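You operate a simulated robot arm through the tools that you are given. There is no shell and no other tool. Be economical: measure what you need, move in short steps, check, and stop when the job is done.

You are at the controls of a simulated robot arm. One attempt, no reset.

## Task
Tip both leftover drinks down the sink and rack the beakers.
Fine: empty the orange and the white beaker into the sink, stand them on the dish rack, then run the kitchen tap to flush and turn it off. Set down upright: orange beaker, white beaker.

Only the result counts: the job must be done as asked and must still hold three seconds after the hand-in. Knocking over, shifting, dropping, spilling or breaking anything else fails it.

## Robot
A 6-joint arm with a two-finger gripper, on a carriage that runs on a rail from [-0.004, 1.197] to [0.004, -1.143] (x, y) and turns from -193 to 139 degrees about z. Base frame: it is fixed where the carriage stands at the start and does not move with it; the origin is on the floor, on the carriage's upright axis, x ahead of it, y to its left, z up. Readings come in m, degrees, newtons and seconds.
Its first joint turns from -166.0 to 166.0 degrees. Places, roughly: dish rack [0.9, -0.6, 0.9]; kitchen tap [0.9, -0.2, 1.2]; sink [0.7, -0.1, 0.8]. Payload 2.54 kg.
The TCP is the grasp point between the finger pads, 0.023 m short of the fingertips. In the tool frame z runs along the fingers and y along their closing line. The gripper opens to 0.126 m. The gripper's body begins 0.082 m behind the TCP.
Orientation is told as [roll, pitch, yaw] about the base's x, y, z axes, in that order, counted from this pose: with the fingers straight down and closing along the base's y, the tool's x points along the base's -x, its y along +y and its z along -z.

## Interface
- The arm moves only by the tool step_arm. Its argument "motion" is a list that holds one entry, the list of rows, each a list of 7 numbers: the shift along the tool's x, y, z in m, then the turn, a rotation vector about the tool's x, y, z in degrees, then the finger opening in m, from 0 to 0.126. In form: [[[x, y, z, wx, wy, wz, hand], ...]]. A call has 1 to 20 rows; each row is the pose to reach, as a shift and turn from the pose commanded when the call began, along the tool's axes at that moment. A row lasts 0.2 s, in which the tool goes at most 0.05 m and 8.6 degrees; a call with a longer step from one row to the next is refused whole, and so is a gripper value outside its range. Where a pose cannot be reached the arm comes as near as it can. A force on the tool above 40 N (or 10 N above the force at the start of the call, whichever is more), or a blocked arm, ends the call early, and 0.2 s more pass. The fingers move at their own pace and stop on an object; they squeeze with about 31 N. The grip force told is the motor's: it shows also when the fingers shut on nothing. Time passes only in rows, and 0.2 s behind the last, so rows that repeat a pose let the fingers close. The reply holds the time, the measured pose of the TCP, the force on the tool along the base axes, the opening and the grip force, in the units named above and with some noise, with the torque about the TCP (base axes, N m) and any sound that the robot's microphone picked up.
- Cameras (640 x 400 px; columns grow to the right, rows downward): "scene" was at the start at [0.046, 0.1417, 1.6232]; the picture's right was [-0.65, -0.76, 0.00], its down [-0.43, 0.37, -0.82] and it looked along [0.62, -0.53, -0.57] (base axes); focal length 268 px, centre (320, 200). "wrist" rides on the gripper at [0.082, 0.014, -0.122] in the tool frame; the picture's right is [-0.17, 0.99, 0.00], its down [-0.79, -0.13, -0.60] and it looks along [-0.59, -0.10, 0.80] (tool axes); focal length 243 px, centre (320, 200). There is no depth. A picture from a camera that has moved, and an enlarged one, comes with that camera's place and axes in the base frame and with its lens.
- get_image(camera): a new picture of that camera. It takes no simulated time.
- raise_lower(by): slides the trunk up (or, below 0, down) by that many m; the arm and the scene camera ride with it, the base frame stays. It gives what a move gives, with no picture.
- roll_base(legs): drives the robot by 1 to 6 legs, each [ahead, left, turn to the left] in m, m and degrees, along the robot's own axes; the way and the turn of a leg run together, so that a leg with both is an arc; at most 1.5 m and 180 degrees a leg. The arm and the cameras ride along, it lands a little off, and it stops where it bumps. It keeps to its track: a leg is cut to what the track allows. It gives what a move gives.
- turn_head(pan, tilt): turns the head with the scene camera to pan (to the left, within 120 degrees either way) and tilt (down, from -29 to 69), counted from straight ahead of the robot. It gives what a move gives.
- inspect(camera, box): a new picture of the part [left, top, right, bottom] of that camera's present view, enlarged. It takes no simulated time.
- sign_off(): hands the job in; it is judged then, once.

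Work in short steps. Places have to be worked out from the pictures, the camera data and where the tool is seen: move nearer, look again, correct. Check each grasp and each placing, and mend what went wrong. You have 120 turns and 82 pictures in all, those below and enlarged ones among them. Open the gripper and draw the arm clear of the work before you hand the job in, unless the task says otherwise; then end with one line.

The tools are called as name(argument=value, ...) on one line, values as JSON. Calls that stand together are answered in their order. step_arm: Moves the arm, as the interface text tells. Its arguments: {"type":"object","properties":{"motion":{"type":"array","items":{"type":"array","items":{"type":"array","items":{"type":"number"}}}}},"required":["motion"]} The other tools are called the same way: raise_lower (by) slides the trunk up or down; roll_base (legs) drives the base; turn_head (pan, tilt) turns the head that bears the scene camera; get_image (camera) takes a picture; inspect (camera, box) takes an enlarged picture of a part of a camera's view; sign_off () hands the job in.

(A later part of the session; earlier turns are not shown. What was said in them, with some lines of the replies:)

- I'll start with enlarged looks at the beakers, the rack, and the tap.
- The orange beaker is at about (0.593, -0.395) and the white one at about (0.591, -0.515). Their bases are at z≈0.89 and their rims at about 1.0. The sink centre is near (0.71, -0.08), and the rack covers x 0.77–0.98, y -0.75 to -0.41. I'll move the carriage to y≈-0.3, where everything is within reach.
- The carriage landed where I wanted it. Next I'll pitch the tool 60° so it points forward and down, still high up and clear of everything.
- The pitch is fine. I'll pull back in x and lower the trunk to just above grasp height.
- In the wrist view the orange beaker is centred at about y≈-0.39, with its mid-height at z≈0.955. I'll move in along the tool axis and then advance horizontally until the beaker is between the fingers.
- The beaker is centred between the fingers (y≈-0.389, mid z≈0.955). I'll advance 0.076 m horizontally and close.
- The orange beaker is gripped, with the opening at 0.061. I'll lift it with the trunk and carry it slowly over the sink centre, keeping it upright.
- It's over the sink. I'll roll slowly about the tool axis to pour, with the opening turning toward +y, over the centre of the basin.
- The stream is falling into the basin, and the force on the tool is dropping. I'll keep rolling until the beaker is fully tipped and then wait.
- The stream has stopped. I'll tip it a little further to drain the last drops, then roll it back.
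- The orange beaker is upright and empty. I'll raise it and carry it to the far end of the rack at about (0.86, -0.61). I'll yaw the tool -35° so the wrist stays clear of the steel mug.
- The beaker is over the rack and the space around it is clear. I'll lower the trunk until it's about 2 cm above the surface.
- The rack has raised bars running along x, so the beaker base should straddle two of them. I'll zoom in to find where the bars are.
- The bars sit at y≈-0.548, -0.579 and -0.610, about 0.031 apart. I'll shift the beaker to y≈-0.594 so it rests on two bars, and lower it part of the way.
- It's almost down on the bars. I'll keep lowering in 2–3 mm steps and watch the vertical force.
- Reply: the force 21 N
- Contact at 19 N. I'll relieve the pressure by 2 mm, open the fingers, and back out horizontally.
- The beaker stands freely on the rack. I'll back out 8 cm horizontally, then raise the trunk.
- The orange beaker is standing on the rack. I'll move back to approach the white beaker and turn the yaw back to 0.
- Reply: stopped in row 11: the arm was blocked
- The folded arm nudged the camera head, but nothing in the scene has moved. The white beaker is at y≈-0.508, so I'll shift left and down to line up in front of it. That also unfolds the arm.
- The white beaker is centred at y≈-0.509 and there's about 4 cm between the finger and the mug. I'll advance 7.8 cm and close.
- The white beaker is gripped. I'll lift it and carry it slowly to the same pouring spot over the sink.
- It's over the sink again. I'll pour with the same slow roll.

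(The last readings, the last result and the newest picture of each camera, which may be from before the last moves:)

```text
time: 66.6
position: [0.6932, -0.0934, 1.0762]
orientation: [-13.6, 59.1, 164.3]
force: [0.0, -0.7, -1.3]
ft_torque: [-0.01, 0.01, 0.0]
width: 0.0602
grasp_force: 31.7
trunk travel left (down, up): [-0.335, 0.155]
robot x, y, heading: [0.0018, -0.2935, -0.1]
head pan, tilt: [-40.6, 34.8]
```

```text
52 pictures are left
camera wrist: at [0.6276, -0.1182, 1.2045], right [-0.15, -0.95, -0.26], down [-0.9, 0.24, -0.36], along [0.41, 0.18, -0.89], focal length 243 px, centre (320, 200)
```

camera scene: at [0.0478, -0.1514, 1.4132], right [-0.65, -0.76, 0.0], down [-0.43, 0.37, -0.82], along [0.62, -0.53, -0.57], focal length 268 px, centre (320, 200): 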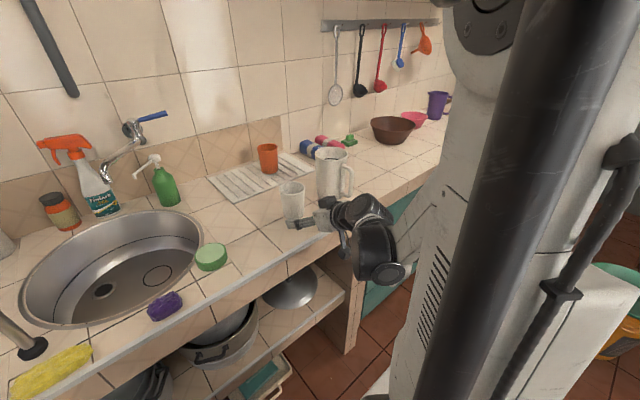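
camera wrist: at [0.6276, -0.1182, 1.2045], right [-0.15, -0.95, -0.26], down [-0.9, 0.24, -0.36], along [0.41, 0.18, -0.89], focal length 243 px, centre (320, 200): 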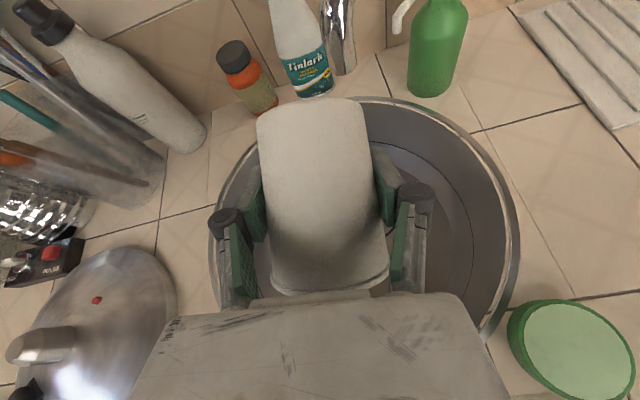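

The stream ended cleanly in the basin. I'll roll the beaker back upright.

step_arm(motion=[[[0, 0, 0, 0, 0, 0, 0.04], [0, 0, 0, 0, 0, 0, 0.04], [0, 0, 0, 0, 0, 8, 0.04], [0, 0, 0, 0, 0, 16, 0.04], [0, 0, 0, 0, 0, 24, 0.04], [0, 0, 0, 0, 0, 32, 0.04], [0, 0, 0, 0, 0, 40, 0.04], [0, 0, 0, 0, 0, 48, 0.04], [0, 0, 0, 0, 0, 56, 0.04], [0, 0, 0, 0, 0, 64, 0.04], [0, 0, 0, 0, 0, 72, 0.04]]])

step_arm(motion=[[[0, 0, 0, 0, 0, 8, 0.04], [0, 0, 0, 0, 0, 16, 0.04], [0, 0, 0, 0, 0, 24, 0.04], [0, 0, 0, 0, 0, 32, 0.04], [0, 0, 0, 0, 0, 40, 0.04], [0, 0, 0, 0, 0, 48, 0.04], [0, 0, 0, 0, 0, 56, 0.04], [0, 0, 0, 0, 0, 64, 0.04], [0, 0, 0, 0, 0, 72, 0.04], [0, 0, 0, 0, 0, 80, 0.04], [0, 0, 0, 0, 0, 88, 0.04], [0, 0, 0, 0, 0, 96, 0.04], [0, 0, 0, 0, 0, 100, 0.04], [0, 0, 0, 0, 0, 100, 0.04]]])

raise_lower(by=0.1)

```text
time: 69.0
position: [0.6946, -0.0929, 1.0759]
orientation: [-59.7, 8.6, 95.1]
force: [-0.2, -0.8, -0.4]
ft_torque: [0.0, -0.01, -0.02]
width: 0.0604
grasp_force: 30.6
trunk travel left (down, up): [-0.335, 0.155]
robot x, y, heading: [-0.0006, -0.2921, -0.1]
head pan, tilt: [-40.6, 34.8]
```

```text
time: 72.0
position: [0.6939, -0.0922, 1.0759]
orientation: [0.1, -60.1, -0.1]
force: [-0.4, -1.1, -1.6]
ft_torque: [-0.02, 0.0, 0.0]
width: 0.0601
grasp_force: 31.3
trunk travel left (down, up): [-0.335, 0.155]
robot x, y, heading: [-0.0007, -0.2889, 0.1]
head pan, tilt: [-40.6, 34.8]
```

```text
time: 73.3
position: [0.6948, -0.0932, 1.1759]
orientation: [0.0, -60.0, -0.1]
force: [0.3, 0.3, -0.2]
ft_torque: [-0.01, 0.0, 0.02]
width: 0.0601
grasp_force: 31.2
trunk travel left (down, up): [-0.435, 0.055]
robot x, y, heading: [0.0018, -0.2908, -0.1]
head pan, tilt: [-40.6, 34.8]
```

The white beaker is empty and upright. I'll carry it to the rack at (0.858, -0.471), between the bars at -0.455 and -0.487.

step_arm(motion=[[[0, -0.03, 0, 0, 0, 0, 0.04], [0, -0.06, 0, 0, 0, 0, 0.04], [0, -0.09, 0, 0, 0, 0, 0.04], [0, -0.12, 0, 0, 0, 0, 0.04], [0, -0.15, 0, 0, 0, 0, 0.04], [0, -0.18, 0, 0, 0, 0, 0.04], [0, -0.21, 0, 0, 0, 0, 0.04], [0, -0.24, 0, 0, 0, 0, 0.04], [0, -0.27, 0, 0, 0, 0, 0.04], [0, -0.3, 0, 0, 0, 0, 0.04], [0, -0.33, 0, 0, 0, 0, 0.04], [0, -0.36, 0, 0, 0, 0, 0.04], [-0.012, -0.378, 0.0208, 0, 0, 0, 0.04], [-0.027, -0.378, 0.0468, 0, 0, 0, 0.04], [-0.042, -0.378, 0.0727, 0, 0, 0, 0.04], [-0.057, -0.378, 0.0987, 0, 0, 0, 0.04], [-0.072, -0.378, 0.1247, 0, 0, 0, 0.04], [-0.0815, -0.378, 0.1412, 0, 0, 0, 0.04], [-0.0815, -0.378, 0.1412, 0, 0, 0, 0.04]]])

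raise_lower(by=-0.19)

get_image(camera="wrist")

get_image(camera="scene")

```text
time: 77.3
position: [0.858, -0.471, 1.1767]
orientation: [0.1, -60.0, 0.0]
force: [-1.0, -0.6, 0.0]
ft_torque: [0.03, -0.01, 0.01]
width: 0.0602
grasp_force: 30.8
trunk travel left (down, up): [-0.435, 0.055]
robot x, y, heading: [-0.0018, -0.2929, -0.1]
head pan, tilt: [-40.6, 34.8]
```

```text
time: 79.4
position: [0.8577, -0.4699, 0.9867]
orientation: [0.0, -60.0, 0.0]
force: [-0.4, -0.1, -0.3]
ft_torque: [-0.01, 0.0, -0.02]
width: 0.0603
grasp_force: 30.9
trunk travel left (down, up): [-0.245, 0.245]
robot x, y, heading: [-0.0007, -0.2972, -0.3]
head pan, tilt: [-40.6, 34.8]
```

```text
51 pictures are left
camera wrist: at [0.7107, -0.4563, 0.9755], right [0.08, 0.99, 0.14], down [-0.12, -0.13, 0.98], along [0.99, -0.1, 0.11], focal length 243 px, centre (320, 200)
```

wrist: 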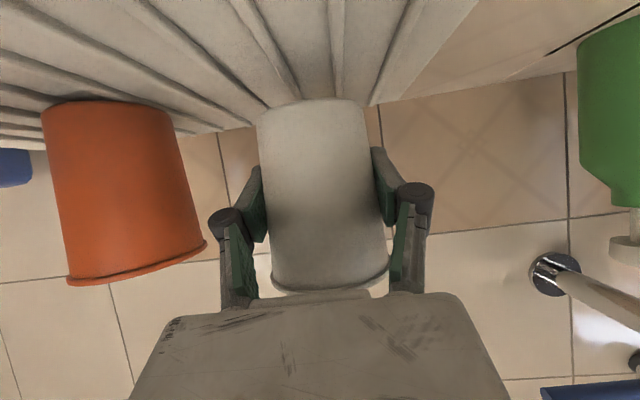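

```text
50 pictures are left
camera scene: at [0.0471, -0.1511, 1.4433], right [-0.65, -0.76, 0.0], down [-0.43, 0.37, -0.82], along [0.62, -0.53, -0.57], focal length 268 px, centre (320, 200)
```

scene: 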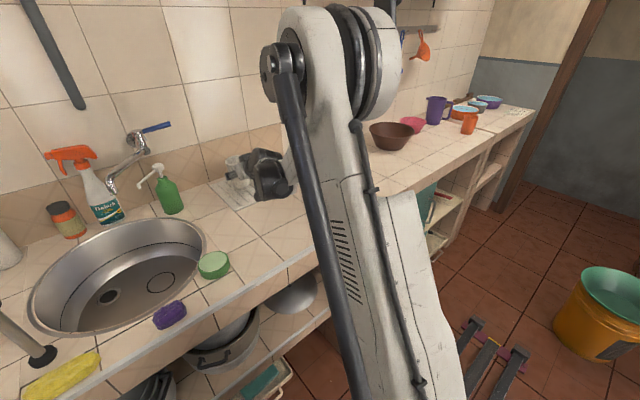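

The bars at about -0.45 and -0.488 sit either side of the beaker's centre. I'll lower it gently to contact.

step_arm(motion=[[[0.0043, 0, 0.0025, 0, 0, 0, 0.04], [0.0087, 0, 0.005, 0, 0, 0, 0.04], [0.0113, 0, 0.0065, 0, 0, 0, 0.04], [0.0113, 0, 0.0065, 0, 0, 0, 0.04]]])

step_arm(motion=[[[0.0022, 0, 0.00125, 0, 0, 0, 0.04], [0.0022, 0, 0.00125, 0, 0, 0, 0.04]]])

```text
time: 80.4
position: [0.8575, -0.4703, 0.9748]
orientation: [0.0, -59.9, 0.0]
force: [0.6, -0.8, -0.8]
ft_torque: [-0.02, 0.02, 0.02]
width: 0.0603
grasp_force: 31.2
trunk travel left (down, up): [-0.245, 0.245]
robot x, y, heading: [0.0017, -0.2922, 0.2]
head pan, tilt: [-40.6, 34.8]
```

```text
time: 81.0
position: [0.8572, -0.4714, 0.9715]
orientation: [0.0, -60.1, 0.0]
force: [-0.3, 0.2, -0.2]
ft_torque: [0.0, -0.01, 0.0]
width: 0.0606
grasp_force: 31.1
trunk travel left (down, up): [-0.245, 0.245]
robot x, y, heading: [0.0008, -0.2957, 0.1]
head pan, tilt: [-40.6, 34.8]
```

No contact yet, so I'll go down another 2.5 mm.

step_arm(motion=[[[0.0022, 0, 0.00125, 0, 0, 0, 0.04], [0.0022, 0, 0.00125, 0, 0, 0, 0.04]]])

```text
time: 81.6
position: [0.8568, -0.4705, 0.9683]
orientation: [0.0, -59.9, 0.0]
force: [0.5, 0.0, 0.8]
ft_torque: [0.0, 0.02, 0.02]
width: 0.0602
grasp_force: 31.1
trunk travel left (down, up): [-0.245, 0.245]
robot x, y, heading: [0.0005, -0.2934, -0.2]
head pan, tilt: [-40.6, 34.8]
```

step_arm(motion=[[[0.0015, 0, 0.0009, 0, 0, 0, 0.04], [0.0015, 0, 0.0009, 0, 0, 0, 0.04]]])

```text
time: 82.2
position: [0.8575, -0.47, 0.9676]
orientation: [0.1, -60.2, 0.0]
force: [2.6, -1.0, 6.6]
ft_torque: [-0.04, -0.09, 0.01]
width: 0.0604
grasp_force: 31.3
trunk travel left (down, up): [-0.245, 0.245]
robot x, y, heading: [0.0033, -0.2888, -0.1]
head pan, tilt: [-40.6, 34.8]
```

Contact at 6.6 N. I'll open the fingers and back straight out.

step_arm(motion=[[[-0.0006, 0, -0.0004, 0, 0, 0, 0.05], [-0.0006, 0, -0.0004, 0, 0, 0, 0.062], [-0.0006, 0, -0.0004, 0, 0, 0, 0.07], [-0.0006, 0, -0.0004, 0, 0, 0, 0.08], [-0.0006, 0, -0.0004, 0, 0, 0, 0.092], [-0.0006, 0, -0.0004, 0, 0, 0, 0.092], [0.01, 0, -0.0173, 0, 0, 0, 0.092], [0.02, 0, -0.0346, 0, 0, 0, 0.092], [0.03, 0, -0.052, 0, 0, 0, 0.092], [0.042, 0, -0.0727, 0, 0, 0, 0.092], [0.042, 0, -0.0727, 0, 0, 0, 0.092]]])

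raise_lower(by=0.24)

get_image(camera="wrist")

get_image(camera="scene")

```text
time: 84.6
position: [0.773, -0.4723, 0.9675]
orientation: [-0.1, -60.1, 0.0]
force: [0.0, -0.3, 0.0]
ft_torque: [0.02, 0.0, 0.02]
width: 0.0919
grasp_force: 0.1
trunk travel left (down, up): [-0.245, 0.245]
robot x, y, heading: [0.0026, -0.2942, -0.3]
head pan, tilt: [-40.6, 34.8]
```

```text
time: 87.1
position: [0.7717, -0.473, 1.208]
orientation: [0.0, -59.9, 0.0]
force: [-0.4, -0.5, 0.3]
ft_torque: [0.02, -0.03, -0.02]
width: 0.0921
grasp_force: 0.1
trunk travel left (down, up): [-0.485, 0.005]
robot x, y, heading: [0.0018, -0.2889, -0.0]
head pan, tilt: [-40.6, 34.8]
```

```text
49 pictures are left
camera wrist: at [0.6262, -0.4577, 1.196], right [0.08, 0.99, 0.14], down [-0.12, -0.13, 0.98], along [0.99, -0.1, 0.11], focal length 243 px, centre (320, 200)
```

wrist: 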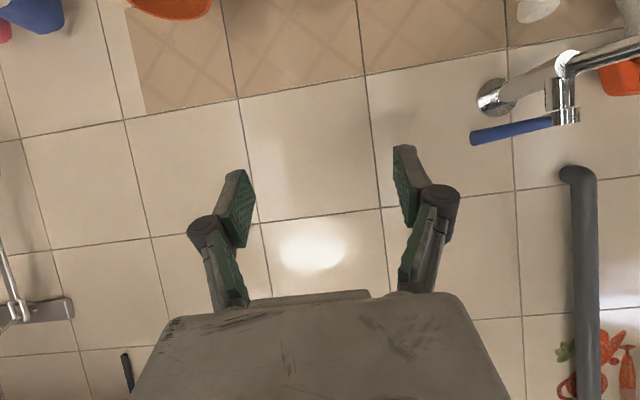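

```text
48 pictures are left
camera scene: at [0.0472, -0.1511, 1.6831], right [-0.65, -0.76, 0.0], down [-0.43, 0.37, -0.82], along [0.62, -0.53, -0.57], focal length 268 px, centre (320, 200)
```

scene: 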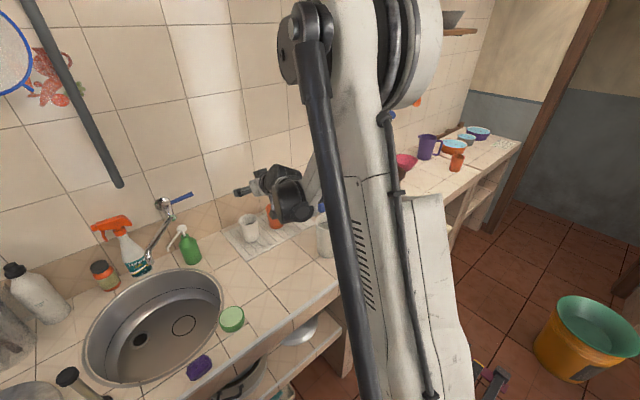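

Both beakers stand on the rack. Next is the tap, so I'll zoom in on the lever from both cameras.

inspect(camera="wrist", box=[450, 30, 640, 150])

inspect(camera="scene", box=[120, 170, 230, 270])

inspect(camera="scene", box=[210, 180, 340, 270])

```text
3.33 times, centred on (545, 90) of wrist
camera zoom: at [0.6262, -0.4577, 1.196], right [0.08, 0.99, 0.14], down [-0.12, -0.13, 0.98], along [0.99, -0.1, 0.11], focal length 809 px, centre (-430, 567)
```

zoom: 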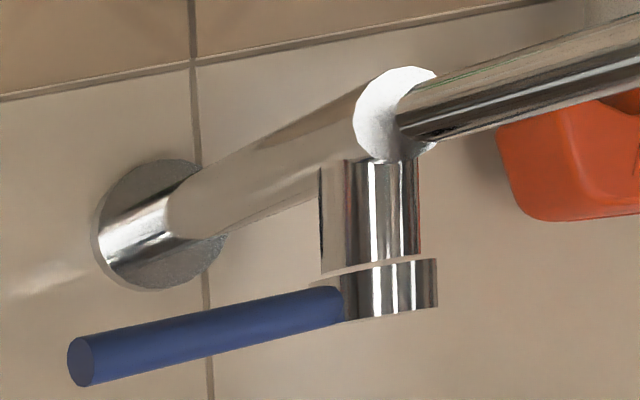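

```text
4.00 times, centred on (175, 220) of scene
camera zoom: at [0.0472, -0.1511, 1.6831], right [-0.65, -0.76, 0.0], down [-0.43, 0.37, -0.82], along [0.62, -0.53, -0.57], focal length 1071 px, centre (900, 120)
```

zoom: 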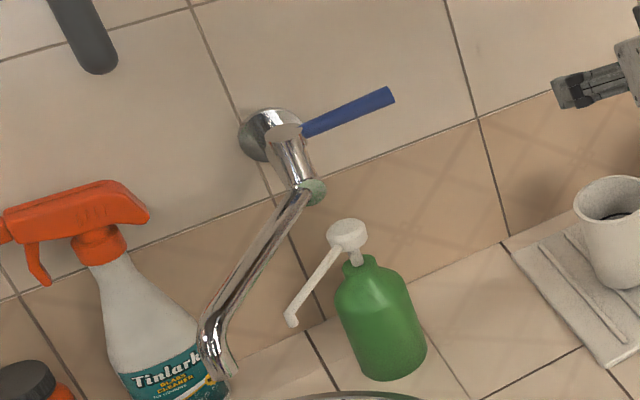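

```text
4.44 times, centred on (275, 225) of scene
camera zoom: at [0.0472, -0.1511, 1.6831], right [-0.65, -0.76, 0.0], down [-0.43, 0.37, -0.82], along [0.62, -0.53, -0.57], focal length 1190 px, centre (520, 89)
```

zoom: 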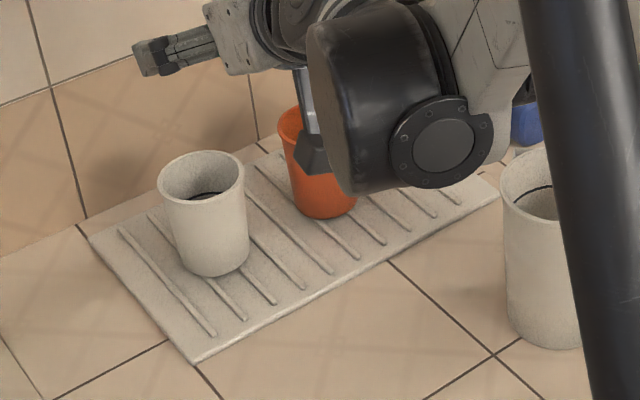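

The lever is a horizontal bar running from about (0.905, -0.24) to its tip at (0.90, -0.315), z≈1.18. It sits on a rotating cap at about (0.905, -0.222), with the wall at x≈1.0. I plan to straddle the bar with the fingers pointing down and closing along x. First I'll reorient the tool while clear of everything.

step_arm(motion=[[[-0.0042, 0, -0.0126, 0, 7.5, 0, 0.092], [-0.0085, 0, -0.025, 0, 15, 0, 0.092], [-0.0127, 0, -0.0377, 0, 22.5, 0, 0.092], [-0.017, 0, -0.05, 0, 30, 0, 0.092], [-0.0212, 0, -0.063, 0, 37.5, 0, 0.08], [-0.0255, 0, -0.0755, 0, 45, 0, 0.07], [-0.03, 0, -0.088, 0, 52.5, 0, 0.06], [-0.034, 0, -0.1006, 0, 60, 0, 0.05], [-0.034, 0, -0.1006, 0, 60, 0, 0.05]]])

step_arm(motion=[[[0, 0, 0, 0, 0, -8, 0.05], [0, 0, 0, 0, 0, -16, 0.05], [0, 0, 0, 0, 0, -24, 0.05], [0, 0, 0, 0, 0, -32, 0.05], [0, 0, 0, 0, 0, -40, 0.05], [0, 0, 0, 0, 0, -48, 0.05], [0, 0, 0, 0, 0, -56, 0.05], [0, 0, 0, 0, 0, -64, 0.05], [0, 0, 0, 0, 0, -72, 0.05], [0, 0, 0, 0, 0, -80, 0.05], [0, 0, 0, 0, 0, -85, 0.05], [0, 0, 0, 0, 0, -90, 0.05], [0, 0, 0, 0, 0, -90, 0.05]]])

get_image(camera="wrist")

get_image(camera="scene")

```text
time: 89.1
position: [0.7027, -0.4719, 1.2868]
orientation: [0.0, 0.0, -0.1]
force: [0.0, 0.1, 0.6]
ft_torque: [0.02, 0.02, -0.01]
width: 0.0501
grasp_force: 0.0
trunk travel left (down, up): [-0.485, 0.005]
robot x, y, heading: [0.0006, -0.2928, -0.1]
head pan, tilt: [-40.6, 34.8]
```

```text
time: 91.9
position: [0.7031, -0.4729, 1.2864]
orientation: [-0.1, 0.0, 90.1]
force: [-0.3, -0.6, 0.1]
ft_torque: [-0.01, 0.03, -0.01]
width: 0.0502
grasp_force: 0.0
trunk travel left (down, up): [-0.485, 0.005]
robot x, y, heading: [-0.0017, -0.2943, 0.1]
head pan, tilt: [-40.6, 34.8]
```

```text
44 pictures are left
camera wrist: at [0.689, -0.5538, 1.4074], right [-0.99, 0.16, 0.0], down [0.13, 0.79, 0.6], along [0.1, 0.59, -0.8], focal length 243 px, centre (320, 200)
```

wrist: 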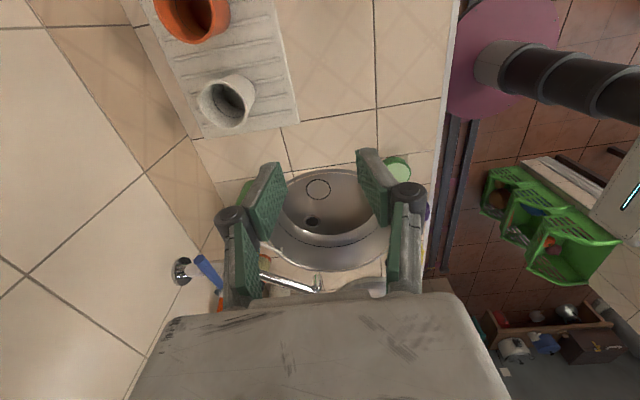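

```text
43 pictures are left
camera scene: at [0.0472, -0.1511, 1.6832], right [-0.65, -0.76, 0.0], down [-0.43, 0.37, -0.82], along [0.62, -0.53, -0.57], focal length 268 px, centre (320, 200)
```

scene: 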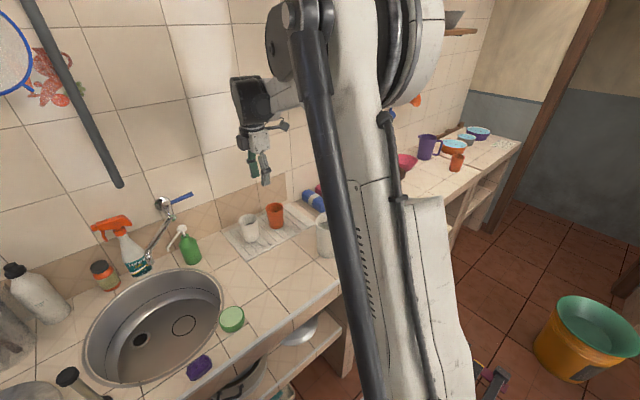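

The wrist camera now looks down into the beakers, so I'll check that they're empty and see where the lever is.

inspect(camera="wrist", box=[150, 0, 300, 140])

inspect(camera="wrist", box=[160, 230, 260, 310])

```text
2.86 times, centred on (225, 70) of wrist
camera zoom: at [0.689, -0.5538, 1.4074], right [-0.99, 0.16, 0.0], down [0.13, 0.79, 0.6], along [0.1, 0.59, -0.8], focal length 693 px, centre (591, 571)
```

zoom: 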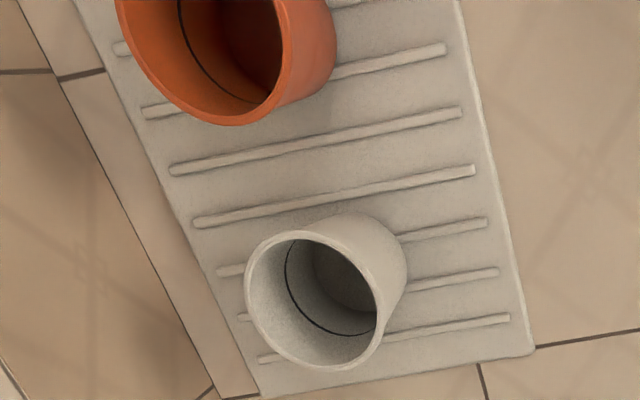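

```text
5.00 times, centred on (210, 270) of wrist
camera zoom: at [0.689, -0.5538, 1.4074], right [-0.99, 0.16, 0.0], down [0.13, 0.79, 0.6], along [0.1, 0.59, -0.8], focal length 1213 px, centre (870, -150)
```

zoom: 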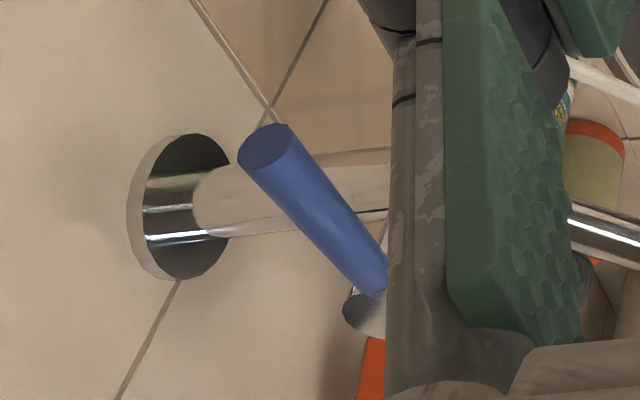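

Both beakers look empty. The lever tip is confirmed at about (0.903, -0.311, 1.183). I'll move to just above the lever.

step_arm(motion=[[[0, -0.02, 0, 0, 0, 0, 0.05], [-0.03, -0.05, 0.005, 0, 0, 0, 0.05], [-0.06, -0.08, 0.01, 0, 0, 0, 0.05], [-0.09, -0.11, 0.015, 0, 0, 0, 0.05], [-0.12, -0.14, 0.02, 0, 0, 0, 0.05], [-0.15, -0.17, 0.03, 0, 0, 0, 0.05], [-0.175, -0.2, 0.04, 0, 0, 0, 0.05], [-0.175, -0.2, 0.04, 0, 0, 0, 0.05]]])

get_image(camera="wrist")

inspect(camera="scene", box=[110, 100, 260, 240])

```text
time: 93.7
position: [0.9017, -0.2972, 1.2473]
orientation: [0.0, 0.0, 90.0]
force: [-0.2, 0.1, 0.4]
ft_torque: [0.01, -0.01, -0.01]
width: 0.0502
grasp_force: 0.1
trunk travel left (down, up): [-0.485, 0.005]
robot x, y, heading: [-0.0001, -0.2916, 0.2]
head pan, tilt: [-40.6, 34.8]
```

```text
40 pictures are left
camera wrist: at [0.8872, -0.3786, 1.3681], right [-0.99, 0.17, 0.0], down [0.13, 0.79, 0.6], along [0.1, 0.59, -0.8], focal length 243 px, centre (320, 200)
```

wrist: 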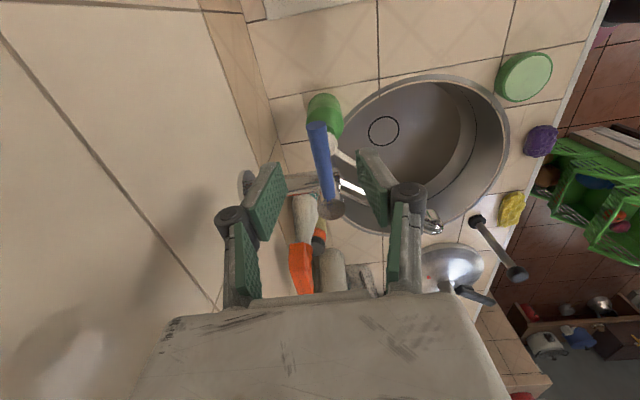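

```text
2.86 times, centred on (185, 170) of scene
camera zoom: at [0.0476, -0.1511, 1.6832], right [-0.65, -0.76, 0.0], down [-0.43, 0.37, -0.82], along [0.62, -0.53, -0.57], focal length 765 px, centre (706, 286)
```

zoom: 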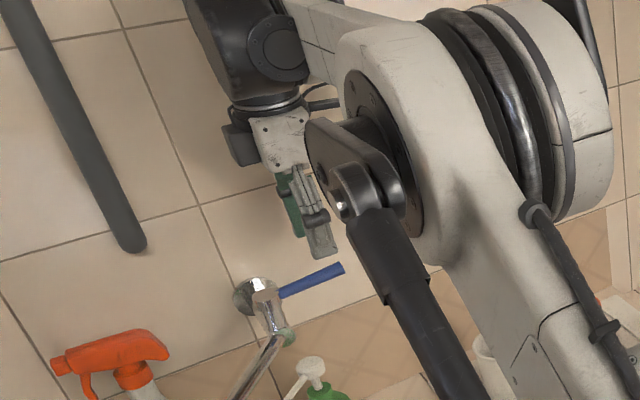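

The lever is centred between the fingers, at x≈0.901 with its axis at about (0.900, -0.226). I'll go straight down so the fingers straddle it.

step_arm(motion=[[[0, 0, 0.02, 0, 0, 0, 0.05], [0, 0, 0.04, 0, 0, 0, 0.05], [0, 0, 0.06, 0, 0, 0, 0.05], [0, 0, 0.075, 0, 0, 0, 0.05], [0, 0, 0.075, 0, 0, 0, 0.05]]])

get_image(camera="wrist")

```text
time: 94.9
position: [0.9021, -0.297, 1.1735]
orientation: [-0.1, 0.0, 90.1]
force: [0.7, -0.3, 0.5]
ft_torque: [0.03, 0.0, -0.02]
width: 0.0503
grasp_force: 0.0
trunk travel left (down, up): [-0.485, 0.005]
robot x, y, heading: [0.0006, -0.2925, 0.3]
head pan, tilt: [-40.6, 34.8]
```

```text
38 pictures are left
camera wrist: at [0.8882, -0.3782, 1.2932], right [-0.99, 0.16, 0.0], down [0.13, 0.79, 0.6], along [0.1, 0.59, -0.8], focal length 243 px, centre (320, 200)
```

wrist: 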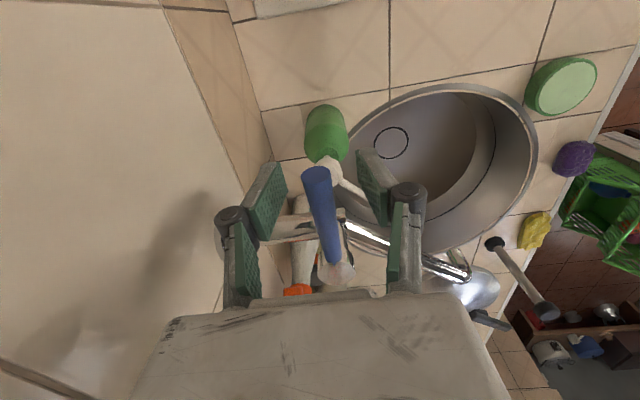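

The fingers straddle the bar. I'll swing the lever toward the robot in an arc about its axis, up to about 40°, and watch the forces and sound.

step_arm(motion=[[[-0.0007, 0.0099, 0, 0, 0, 8, 0.05], [-0.0028, 0.0196, 0, 0, 0, 16, 0.05], [-0.0061, 0.0289, 0, 0, 0, 24, 0.05], [-0.0108, 0.0376, 0, 0, 0, 32, 0.05], [-0.0166, 0.0456, 0, 0, 0, 40, 0.05], [-0.0166, 0.0456, 0, 0, 0, 40, 0.05]]])

get_image(camera="wrist")

```text
time: 96.3
position: [0.8564, -0.2797, 1.1724]
orientation: [0.0, -0.2, 50.1]
force: [0.5, 0.1, -0.4]
ft_torque: [-0.04, -0.01, -0.02]
width: 0.05
grasp_force: 0.0
trunk travel left (down, up): [-0.485, 0.005]
robot x, y, heading: [-0.0036, -0.2894, 0.1]
head pan, tilt: [-40.6, 34.8]
```

```text
37 pictures are left
camera wrist: at [0.7938, -0.333, 1.2932], right [-0.65, 0.76, 0.0], down [0.61, 0.52, 0.6], along [0.46, 0.39, -0.8], focal length 243 px, centre (320, 200)
```

wrist: 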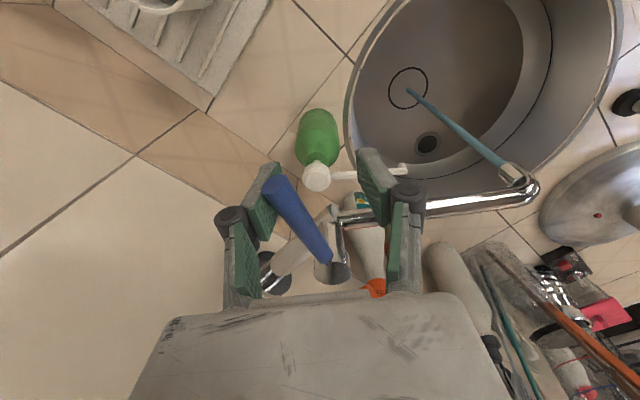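

Water is running into the basin. I'll open the lever a bit more and let it flush for several seconds.

step_arm(motion=[[[-0.0007, 0.0099, 0, 0, 0, 8, 0.05], [-0.0028, 0.0196, 0, 0, 0, 16, 0.05], [-0.0061, 0.0289, 0, 0, 0, 24, 0.05], [-0.0061, 0.0289, 0, 0, 0, 24, 0.05], [-0.0061, 0.0289, 0, 0, 0, 24, 0.05], [-0.0061, 0.0289, 0, 0, 0, 24, 0.05], [-0.0061, 0.0289, 0, 0, 0, 24, 0.05], [-0.0061, 0.0289, 0, 0, 0, 24, 0.05], [-0.0061, 0.0289, 0, 0, 0, 24, 0.05], [-0.0061, 0.0289, 0, 0, 0, 24, 0.05], [-0.0061, 0.0289, 0, 0, 0, 24, 0.05], [-0.0061, 0.0289, 0, 0, 0, 24, 0.05], [-0.0061, 0.0289, 0, 0, 0, 24, 0.05], [-0.0061, 0.0289, 0, 0, 0, 24, 0.05], [-0.0061, 0.0289, 0, 0, 0, 24, 0.05], [-0.0061, 0.0289, 0, 0, 0, 24, 0.05], [-0.0061, 0.0289, 0, 0, 0, 24, 0.05], [-0.0061, 0.0289, 0, 0, 0, 24, 0.05], [-0.0061, 0.0289, 0, 0, 0, 24, 0.05], [-0.0061, 0.0289, 0, 0, 0, 24, 0.05]]])

get_image(camera="wrist")

```text
time: 100.5
position: [0.8381, -0.2563, 1.1737]
orientation: [0.0, -0.1, 26.1]
force: [0.5, -0.3, -0.5]
ft_torque: [0.0, -0.03, 0.0]
width: 0.0501
grasp_force: 0.0
trunk travel left (down, up): [-0.485, 0.005]
robot x, y, heading: [-0.0033, -0.2932, -0.0]
head pan, tilt: [-40.6, 34.8]
```

```text
36 pictures are left
camera wrist: at [0.7585, -0.2796, 1.2936], right [-0.28, 0.96, 0.0], down [0.77, 0.23, 0.6], along [0.57, 0.17, -0.8], focal length 243 px, centre (320, 200)
```

wrist: 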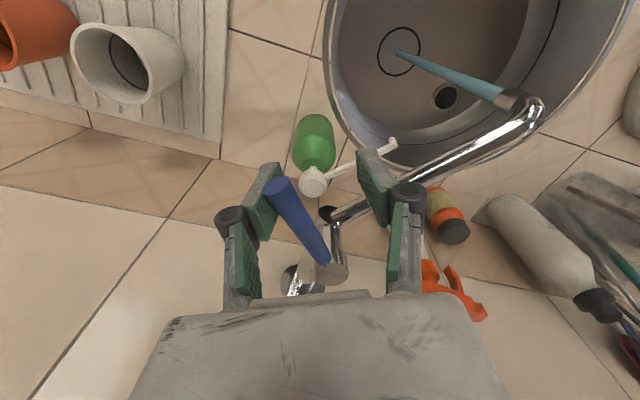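

The flush is going well. I'll narrow the fingers to take up the slack, let it run 2 s more, then swing the lever back to closed.

step_arm(motion=[[[0, 0, 0, 0, 0, 0, 0.04], [0, 0, 0, 0, 0, 0, 0.03], [0, 0, 0, 0, 0, 0, 0.028], [0, 0, 0, 0, 0, 0, 0.028], [0, 0, 0, 0, 0, 0, 0.028], [0, 0, 0, 0, 0, 0, 0.028], [0, 0, 0, 0, 0, 0, 0.028], [0, 0, 0, 0, 0, 0, 0.028]]])

step_arm(motion=[[[-0.0007, -0.0099, 0, 0, 0, -8, 0.028], [-0.0028, -0.0196, 0, 0, 0, -16, 0.028], [-0.0061, -0.0289, 0, 0, 0, -24, 0.028], [-0.0108, -0.0376, 0, 0, 0, -32, 0.028], [-0.0166, -0.0456, 0, 0, 0, -40, 0.028], [-0.0235, -0.0528, 0, 0, 0, -48, 0.028], [-0.0313, -0.0589, 0, 0, 0, -56, 0.028], [-0.0399, -0.0638, 0, 0, 0, -64, 0.028], [-0.0399, -0.0638, 0, 0, 0, -64, 0.028]]])

get_image(camera="wrist")

```text
time: 102.3
position: [0.8394, -0.2568, 1.1733]
orientation: [-0.1, 0.0, 26.2]
force: [0.2, -0.8, -0.1]
ft_torque: [0.0, 0.04, 0.0]
width: 0.0282
grasp_force: 0.0
trunk travel left (down, up): [-0.485, 0.005]
robot x, y, heading: [0.0011, -0.2951, -0.2]
head pan, tilt: [-40.6, 34.8]
```

```text
time: 104.3
position: [0.9027, -0.2965, 1.1712]
orientation: [-0.1, 0.1, 90.1]
force: [-0.5, 0.0, 0.4]
ft_torque: [-0.01, 0.0, 0.04]
width: 0.0281
grasp_force: 0.0
trunk travel left (down, up): [-0.485, 0.005]
robot x, y, heading: [0.0003, -0.293, 0.0]
head pan, tilt: [-40.6, 34.8]
```

```text
35 pictures are left
camera wrist: at [0.8888, -0.3778, 1.2925], right [-0.99, 0.16, 0.0], down [0.13, 0.79, 0.6], along [0.1, 0.59, -0.8], focal length 243 px, centre (320, 200)
```

wrist: 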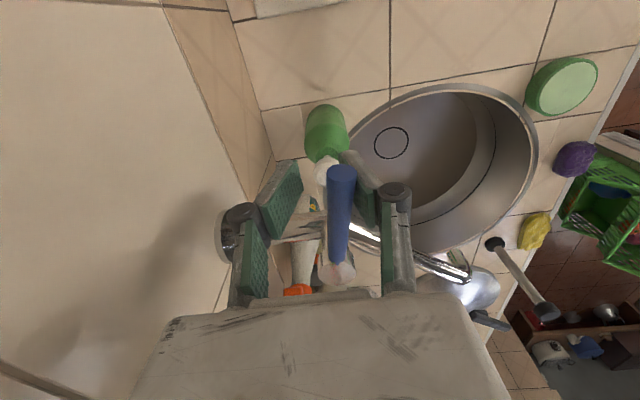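

The water has stopped, but the lever is still about 10° short of where it started. I'll push it the rest of the way gently.

step_arm(motion=[[[-0.0002, -0.005, 0, 0, 0, -4, 0.028], [-0.0007, -0.0099, 0, 0, 0, -8, 0.028], [-0.0007, -0.0099, 0, 0, 0, -8, 0.028]]])

get_image(camera="wrist")

```text
time: 105.1
position: [0.9126, -0.2949, 1.1732]
orientation: [0.0, 0.0, 98.1]
force: [0.5, 0.3, -0.4]
ft_torque: [0.01, 0.03, -0.03]
width: 0.028
grasp_force: 0.0
trunk travel left (down, up): [-0.485, 0.005]
robot x, y, heading: [-0.0011, -0.2936, 0.1]
head pan, tilt: [-40.6, 34.8]
```

```text
34 pictures are left
camera wrist: at [0.9101, -0.3779, 1.2925], right [-1.0, 0.03, 0.0], down [0.02, 0.8, 0.6], along [0.02, 0.6, -0.8], focal length 243 px, centre (320, 200)
```

wrist: 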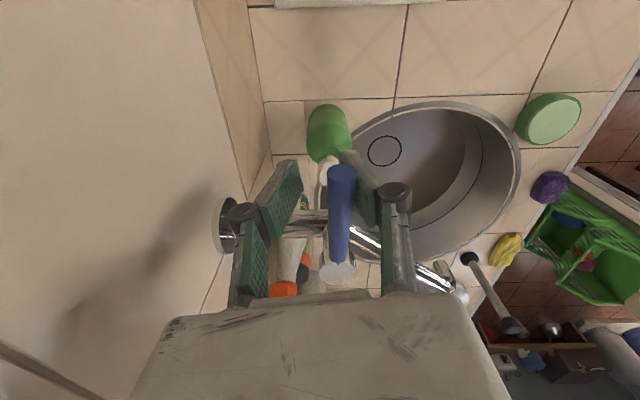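

The lever tip is back at x≈0.9015, which matches the starting position. One small extra nudge will confirm it's seated, and then I'll withdraw upward.

step_arm(motion=[[[-0.0001, -0.0025, 0, 0, 0, -2, 0.028], [-0.0001, -0.0025, 0, 0, 0, -2, 0.028]]])

```text
time: 105.7
position: [0.9144, -0.2942, 1.173]
orientation: [0.0, 0.1, 100.1]
force: [-7.3, 0.7, -4.2]
ft_torque: [0.09, -0.13, -0.13]
width: 0.0309
grasp_force: 2.1
trunk travel left (down, up): [-0.485, 0.005]
robot x, y, heading: [0.0014, -0.2946, -0.1]
head pan, tilt: [-40.6, 34.8]
```

It's firmly against its closed stop. I'll ease off, open the fingers, and rise clear.

step_arm(motion=[[[0, 0.004, 0, 0, 0, 0, 0.03], [0, 0.004, 0, 0, 0, 0, 0.045], [0, 0.004, 0, 0, 0, 0, 0.05], [0, 0.004, -0.03, 0, 0, 0, 0.05], [0, 0.004, -0.06, 0, 0, 0, 0.05], [0, 0.004, -0.1, 0, 0, 0, 0.05], [0, 0.004, -0.1, 0, 0, 0, 0.05]]])

get_image(camera="wrist")

```text
time: 107.3
position: [0.9103, -0.2949, 1.273]
orientation: [-0.1, 0.0, 100.1]
force: [-0.7, 0.8, 0.1]
ft_torque: [-0.02, 0.0, -0.01]
width: 0.0501
grasp_force: 0.1
trunk travel left (down, up): [-0.485, 0.005]
robot x, y, heading: [-0.0023, -0.293, 0.0]
head pan, tilt: [-40.6, 34.8]
```

```text
33 pictures are left
camera wrist: at [0.9104, -0.3774, 1.3937], right [-1.0, -0.01, 0.0], down [-0.01, 0.8, 0.6], along [0.0, 0.6, -0.8], focal length 243 px, centre (320, 200)
```

wrist: 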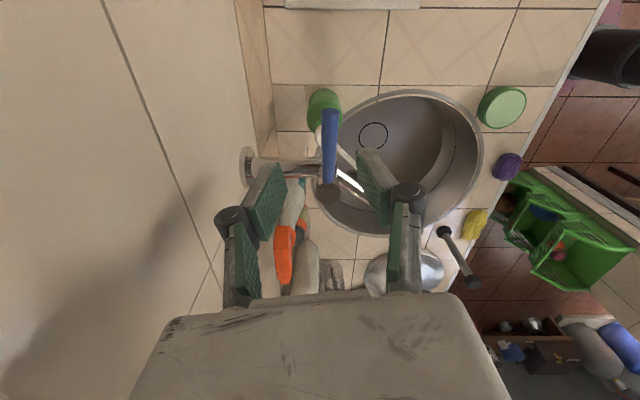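

The water is off and the basin is clean. I'll pull the arm well back, open the gripper, and take a last look.

step_arm(motion=[[[-0.006, 0.035, -0.01, 0, 0, 0, 0.06], [-0.012, 0.07, -0.02, 0, 0, 0, 0.08], [-0.018, 0.105, -0.03, 0, 0, 0, 0.1], [-0.024, 0.14, -0.04, 0, 0, 0, 0.12], [-0.03, 0.175, -0.05, 0, 0, 0, 0.12], [-0.036, 0.21, -0.05, 0, 0, 0, 0.12], [-0.043, 0.245, -0.05, 0, 0, 0, 0.12], [-0.052, 0.295, -0.05, 0, 0, 0, 0.12], [-0.052, 0.295, -0.05, 0, 0, 0, 0.12]]])

get_image(camera="scene")

get_image(camera="wrist")

```text
refused: row 8 steps farther than a row can; nothing moved
```

```text
32 pictures are left
camera scene: at [0.0466, -0.1511, 1.6832], right [-0.65, -0.76, 0.0], down [-0.43, 0.37, -0.82], along [0.62, -0.53, -0.57], focal length 268 px, centre (320, 200)
```

scene: 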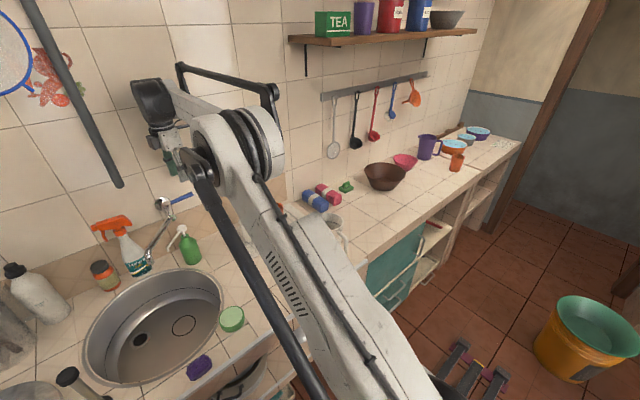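

```text
31 pictures are left
camera wrist: at [0.9104, -0.3774, 1.3937], right [-1.0, -0.01, 0.0], down [-0.01, 0.8, 0.6], along [0.0, 0.6, -0.8], focal length 243 px, centre (320, 200)
```

wrist: 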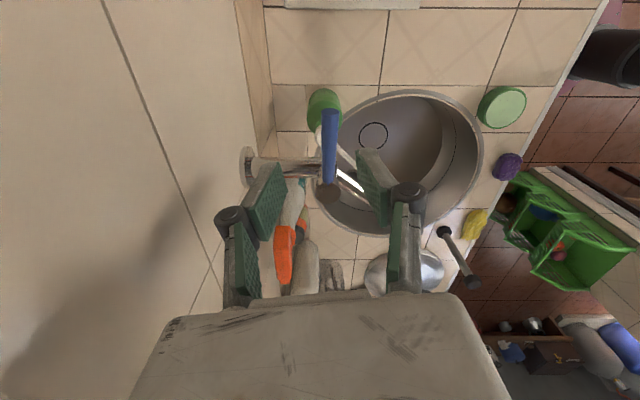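

That call was refused because one row stepped too far. I'll repeat the retreat with smaller rows.

step_arm(motion=[[[-0.006, 0.035, -0.01, 0, 0, 0, 0.05], [-0.012, 0.07, -0.02, 0, 0, 0, 0.06], [-0.018, 0.105, -0.03, 0, 0, 0, 0.08], [-0.024, 0.14, -0.04, 0, 0, 0, 0.1], [-0.03, 0.175, -0.05, 0, 0, 0, 0.12], [-0.036, 0.21, -0.05, 0, 0, 0, 0.12], [-0.043, 0.245, -0.05, 0, 0, 0, 0.12], [-0.049, 0.28, -0.05, 0, 0, 0, 0.12], [-0.049, 0.28, -0.05, 0, 0, 0, 0.12]]])

get_image(camera="scene")

get_image(camera="wrist")

```text
time: 109.3
position: [0.6254, -0.2955, 1.3218]
orientation: [-0.1, 0.0, 100.0]
force: [-0.1, 0.7, -0.6]
ft_torque: [-0.01, 0.01, 0.0]
width: 0.1199
grasp_force: 0.0
trunk travel left (down, up): [-0.485, 0.005]
robot x, y, heading: [-0.0021, -0.2925, -0.3]
head pan, tilt: [-40.6, 34.8]
```

```text
30 pictures are left
camera scene: at [0.0469, -0.1511, 1.6832], right [-0.65, -0.76, 0.0], down [-0.43, 0.37, -0.82], along [0.62, -0.53, -0.57], focal length 268 px, centre (320, 200)
```

scene: 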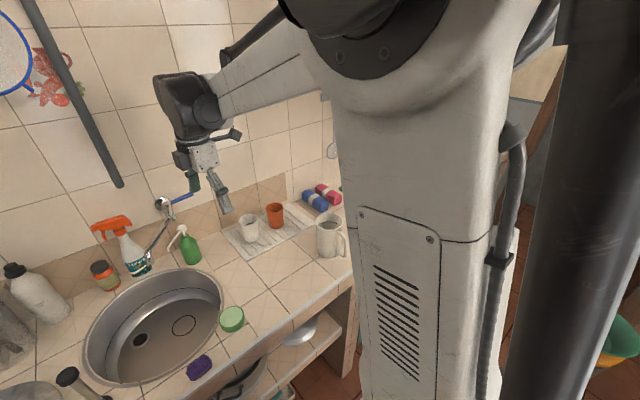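

```text
29 pictures are left
camera wrist: at [0.6262, -0.3789, 1.443], right [-1.0, -0.01, 0.0], down [-0.01, 0.8, 0.6], along [0.0, 0.6, -0.8], focal length 243 px, centre (320, 200)
```

wrist: 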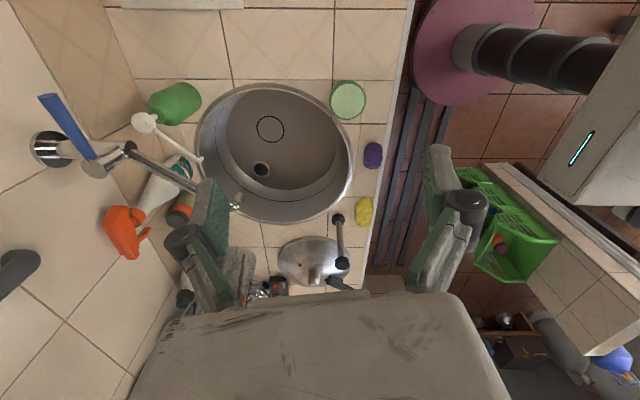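

Both beakers stand upright on the rack, the tap is closed, nothing else has moved, and the arm is clear. I'm handing in the job.

sign_off()

```text
The job is handed in.
```

I emptied both the orange and the white beaker into the sink and stood them upright on the dish rack. I then ran the tap for about 6 seconds to flush the sink and turned it fully off.
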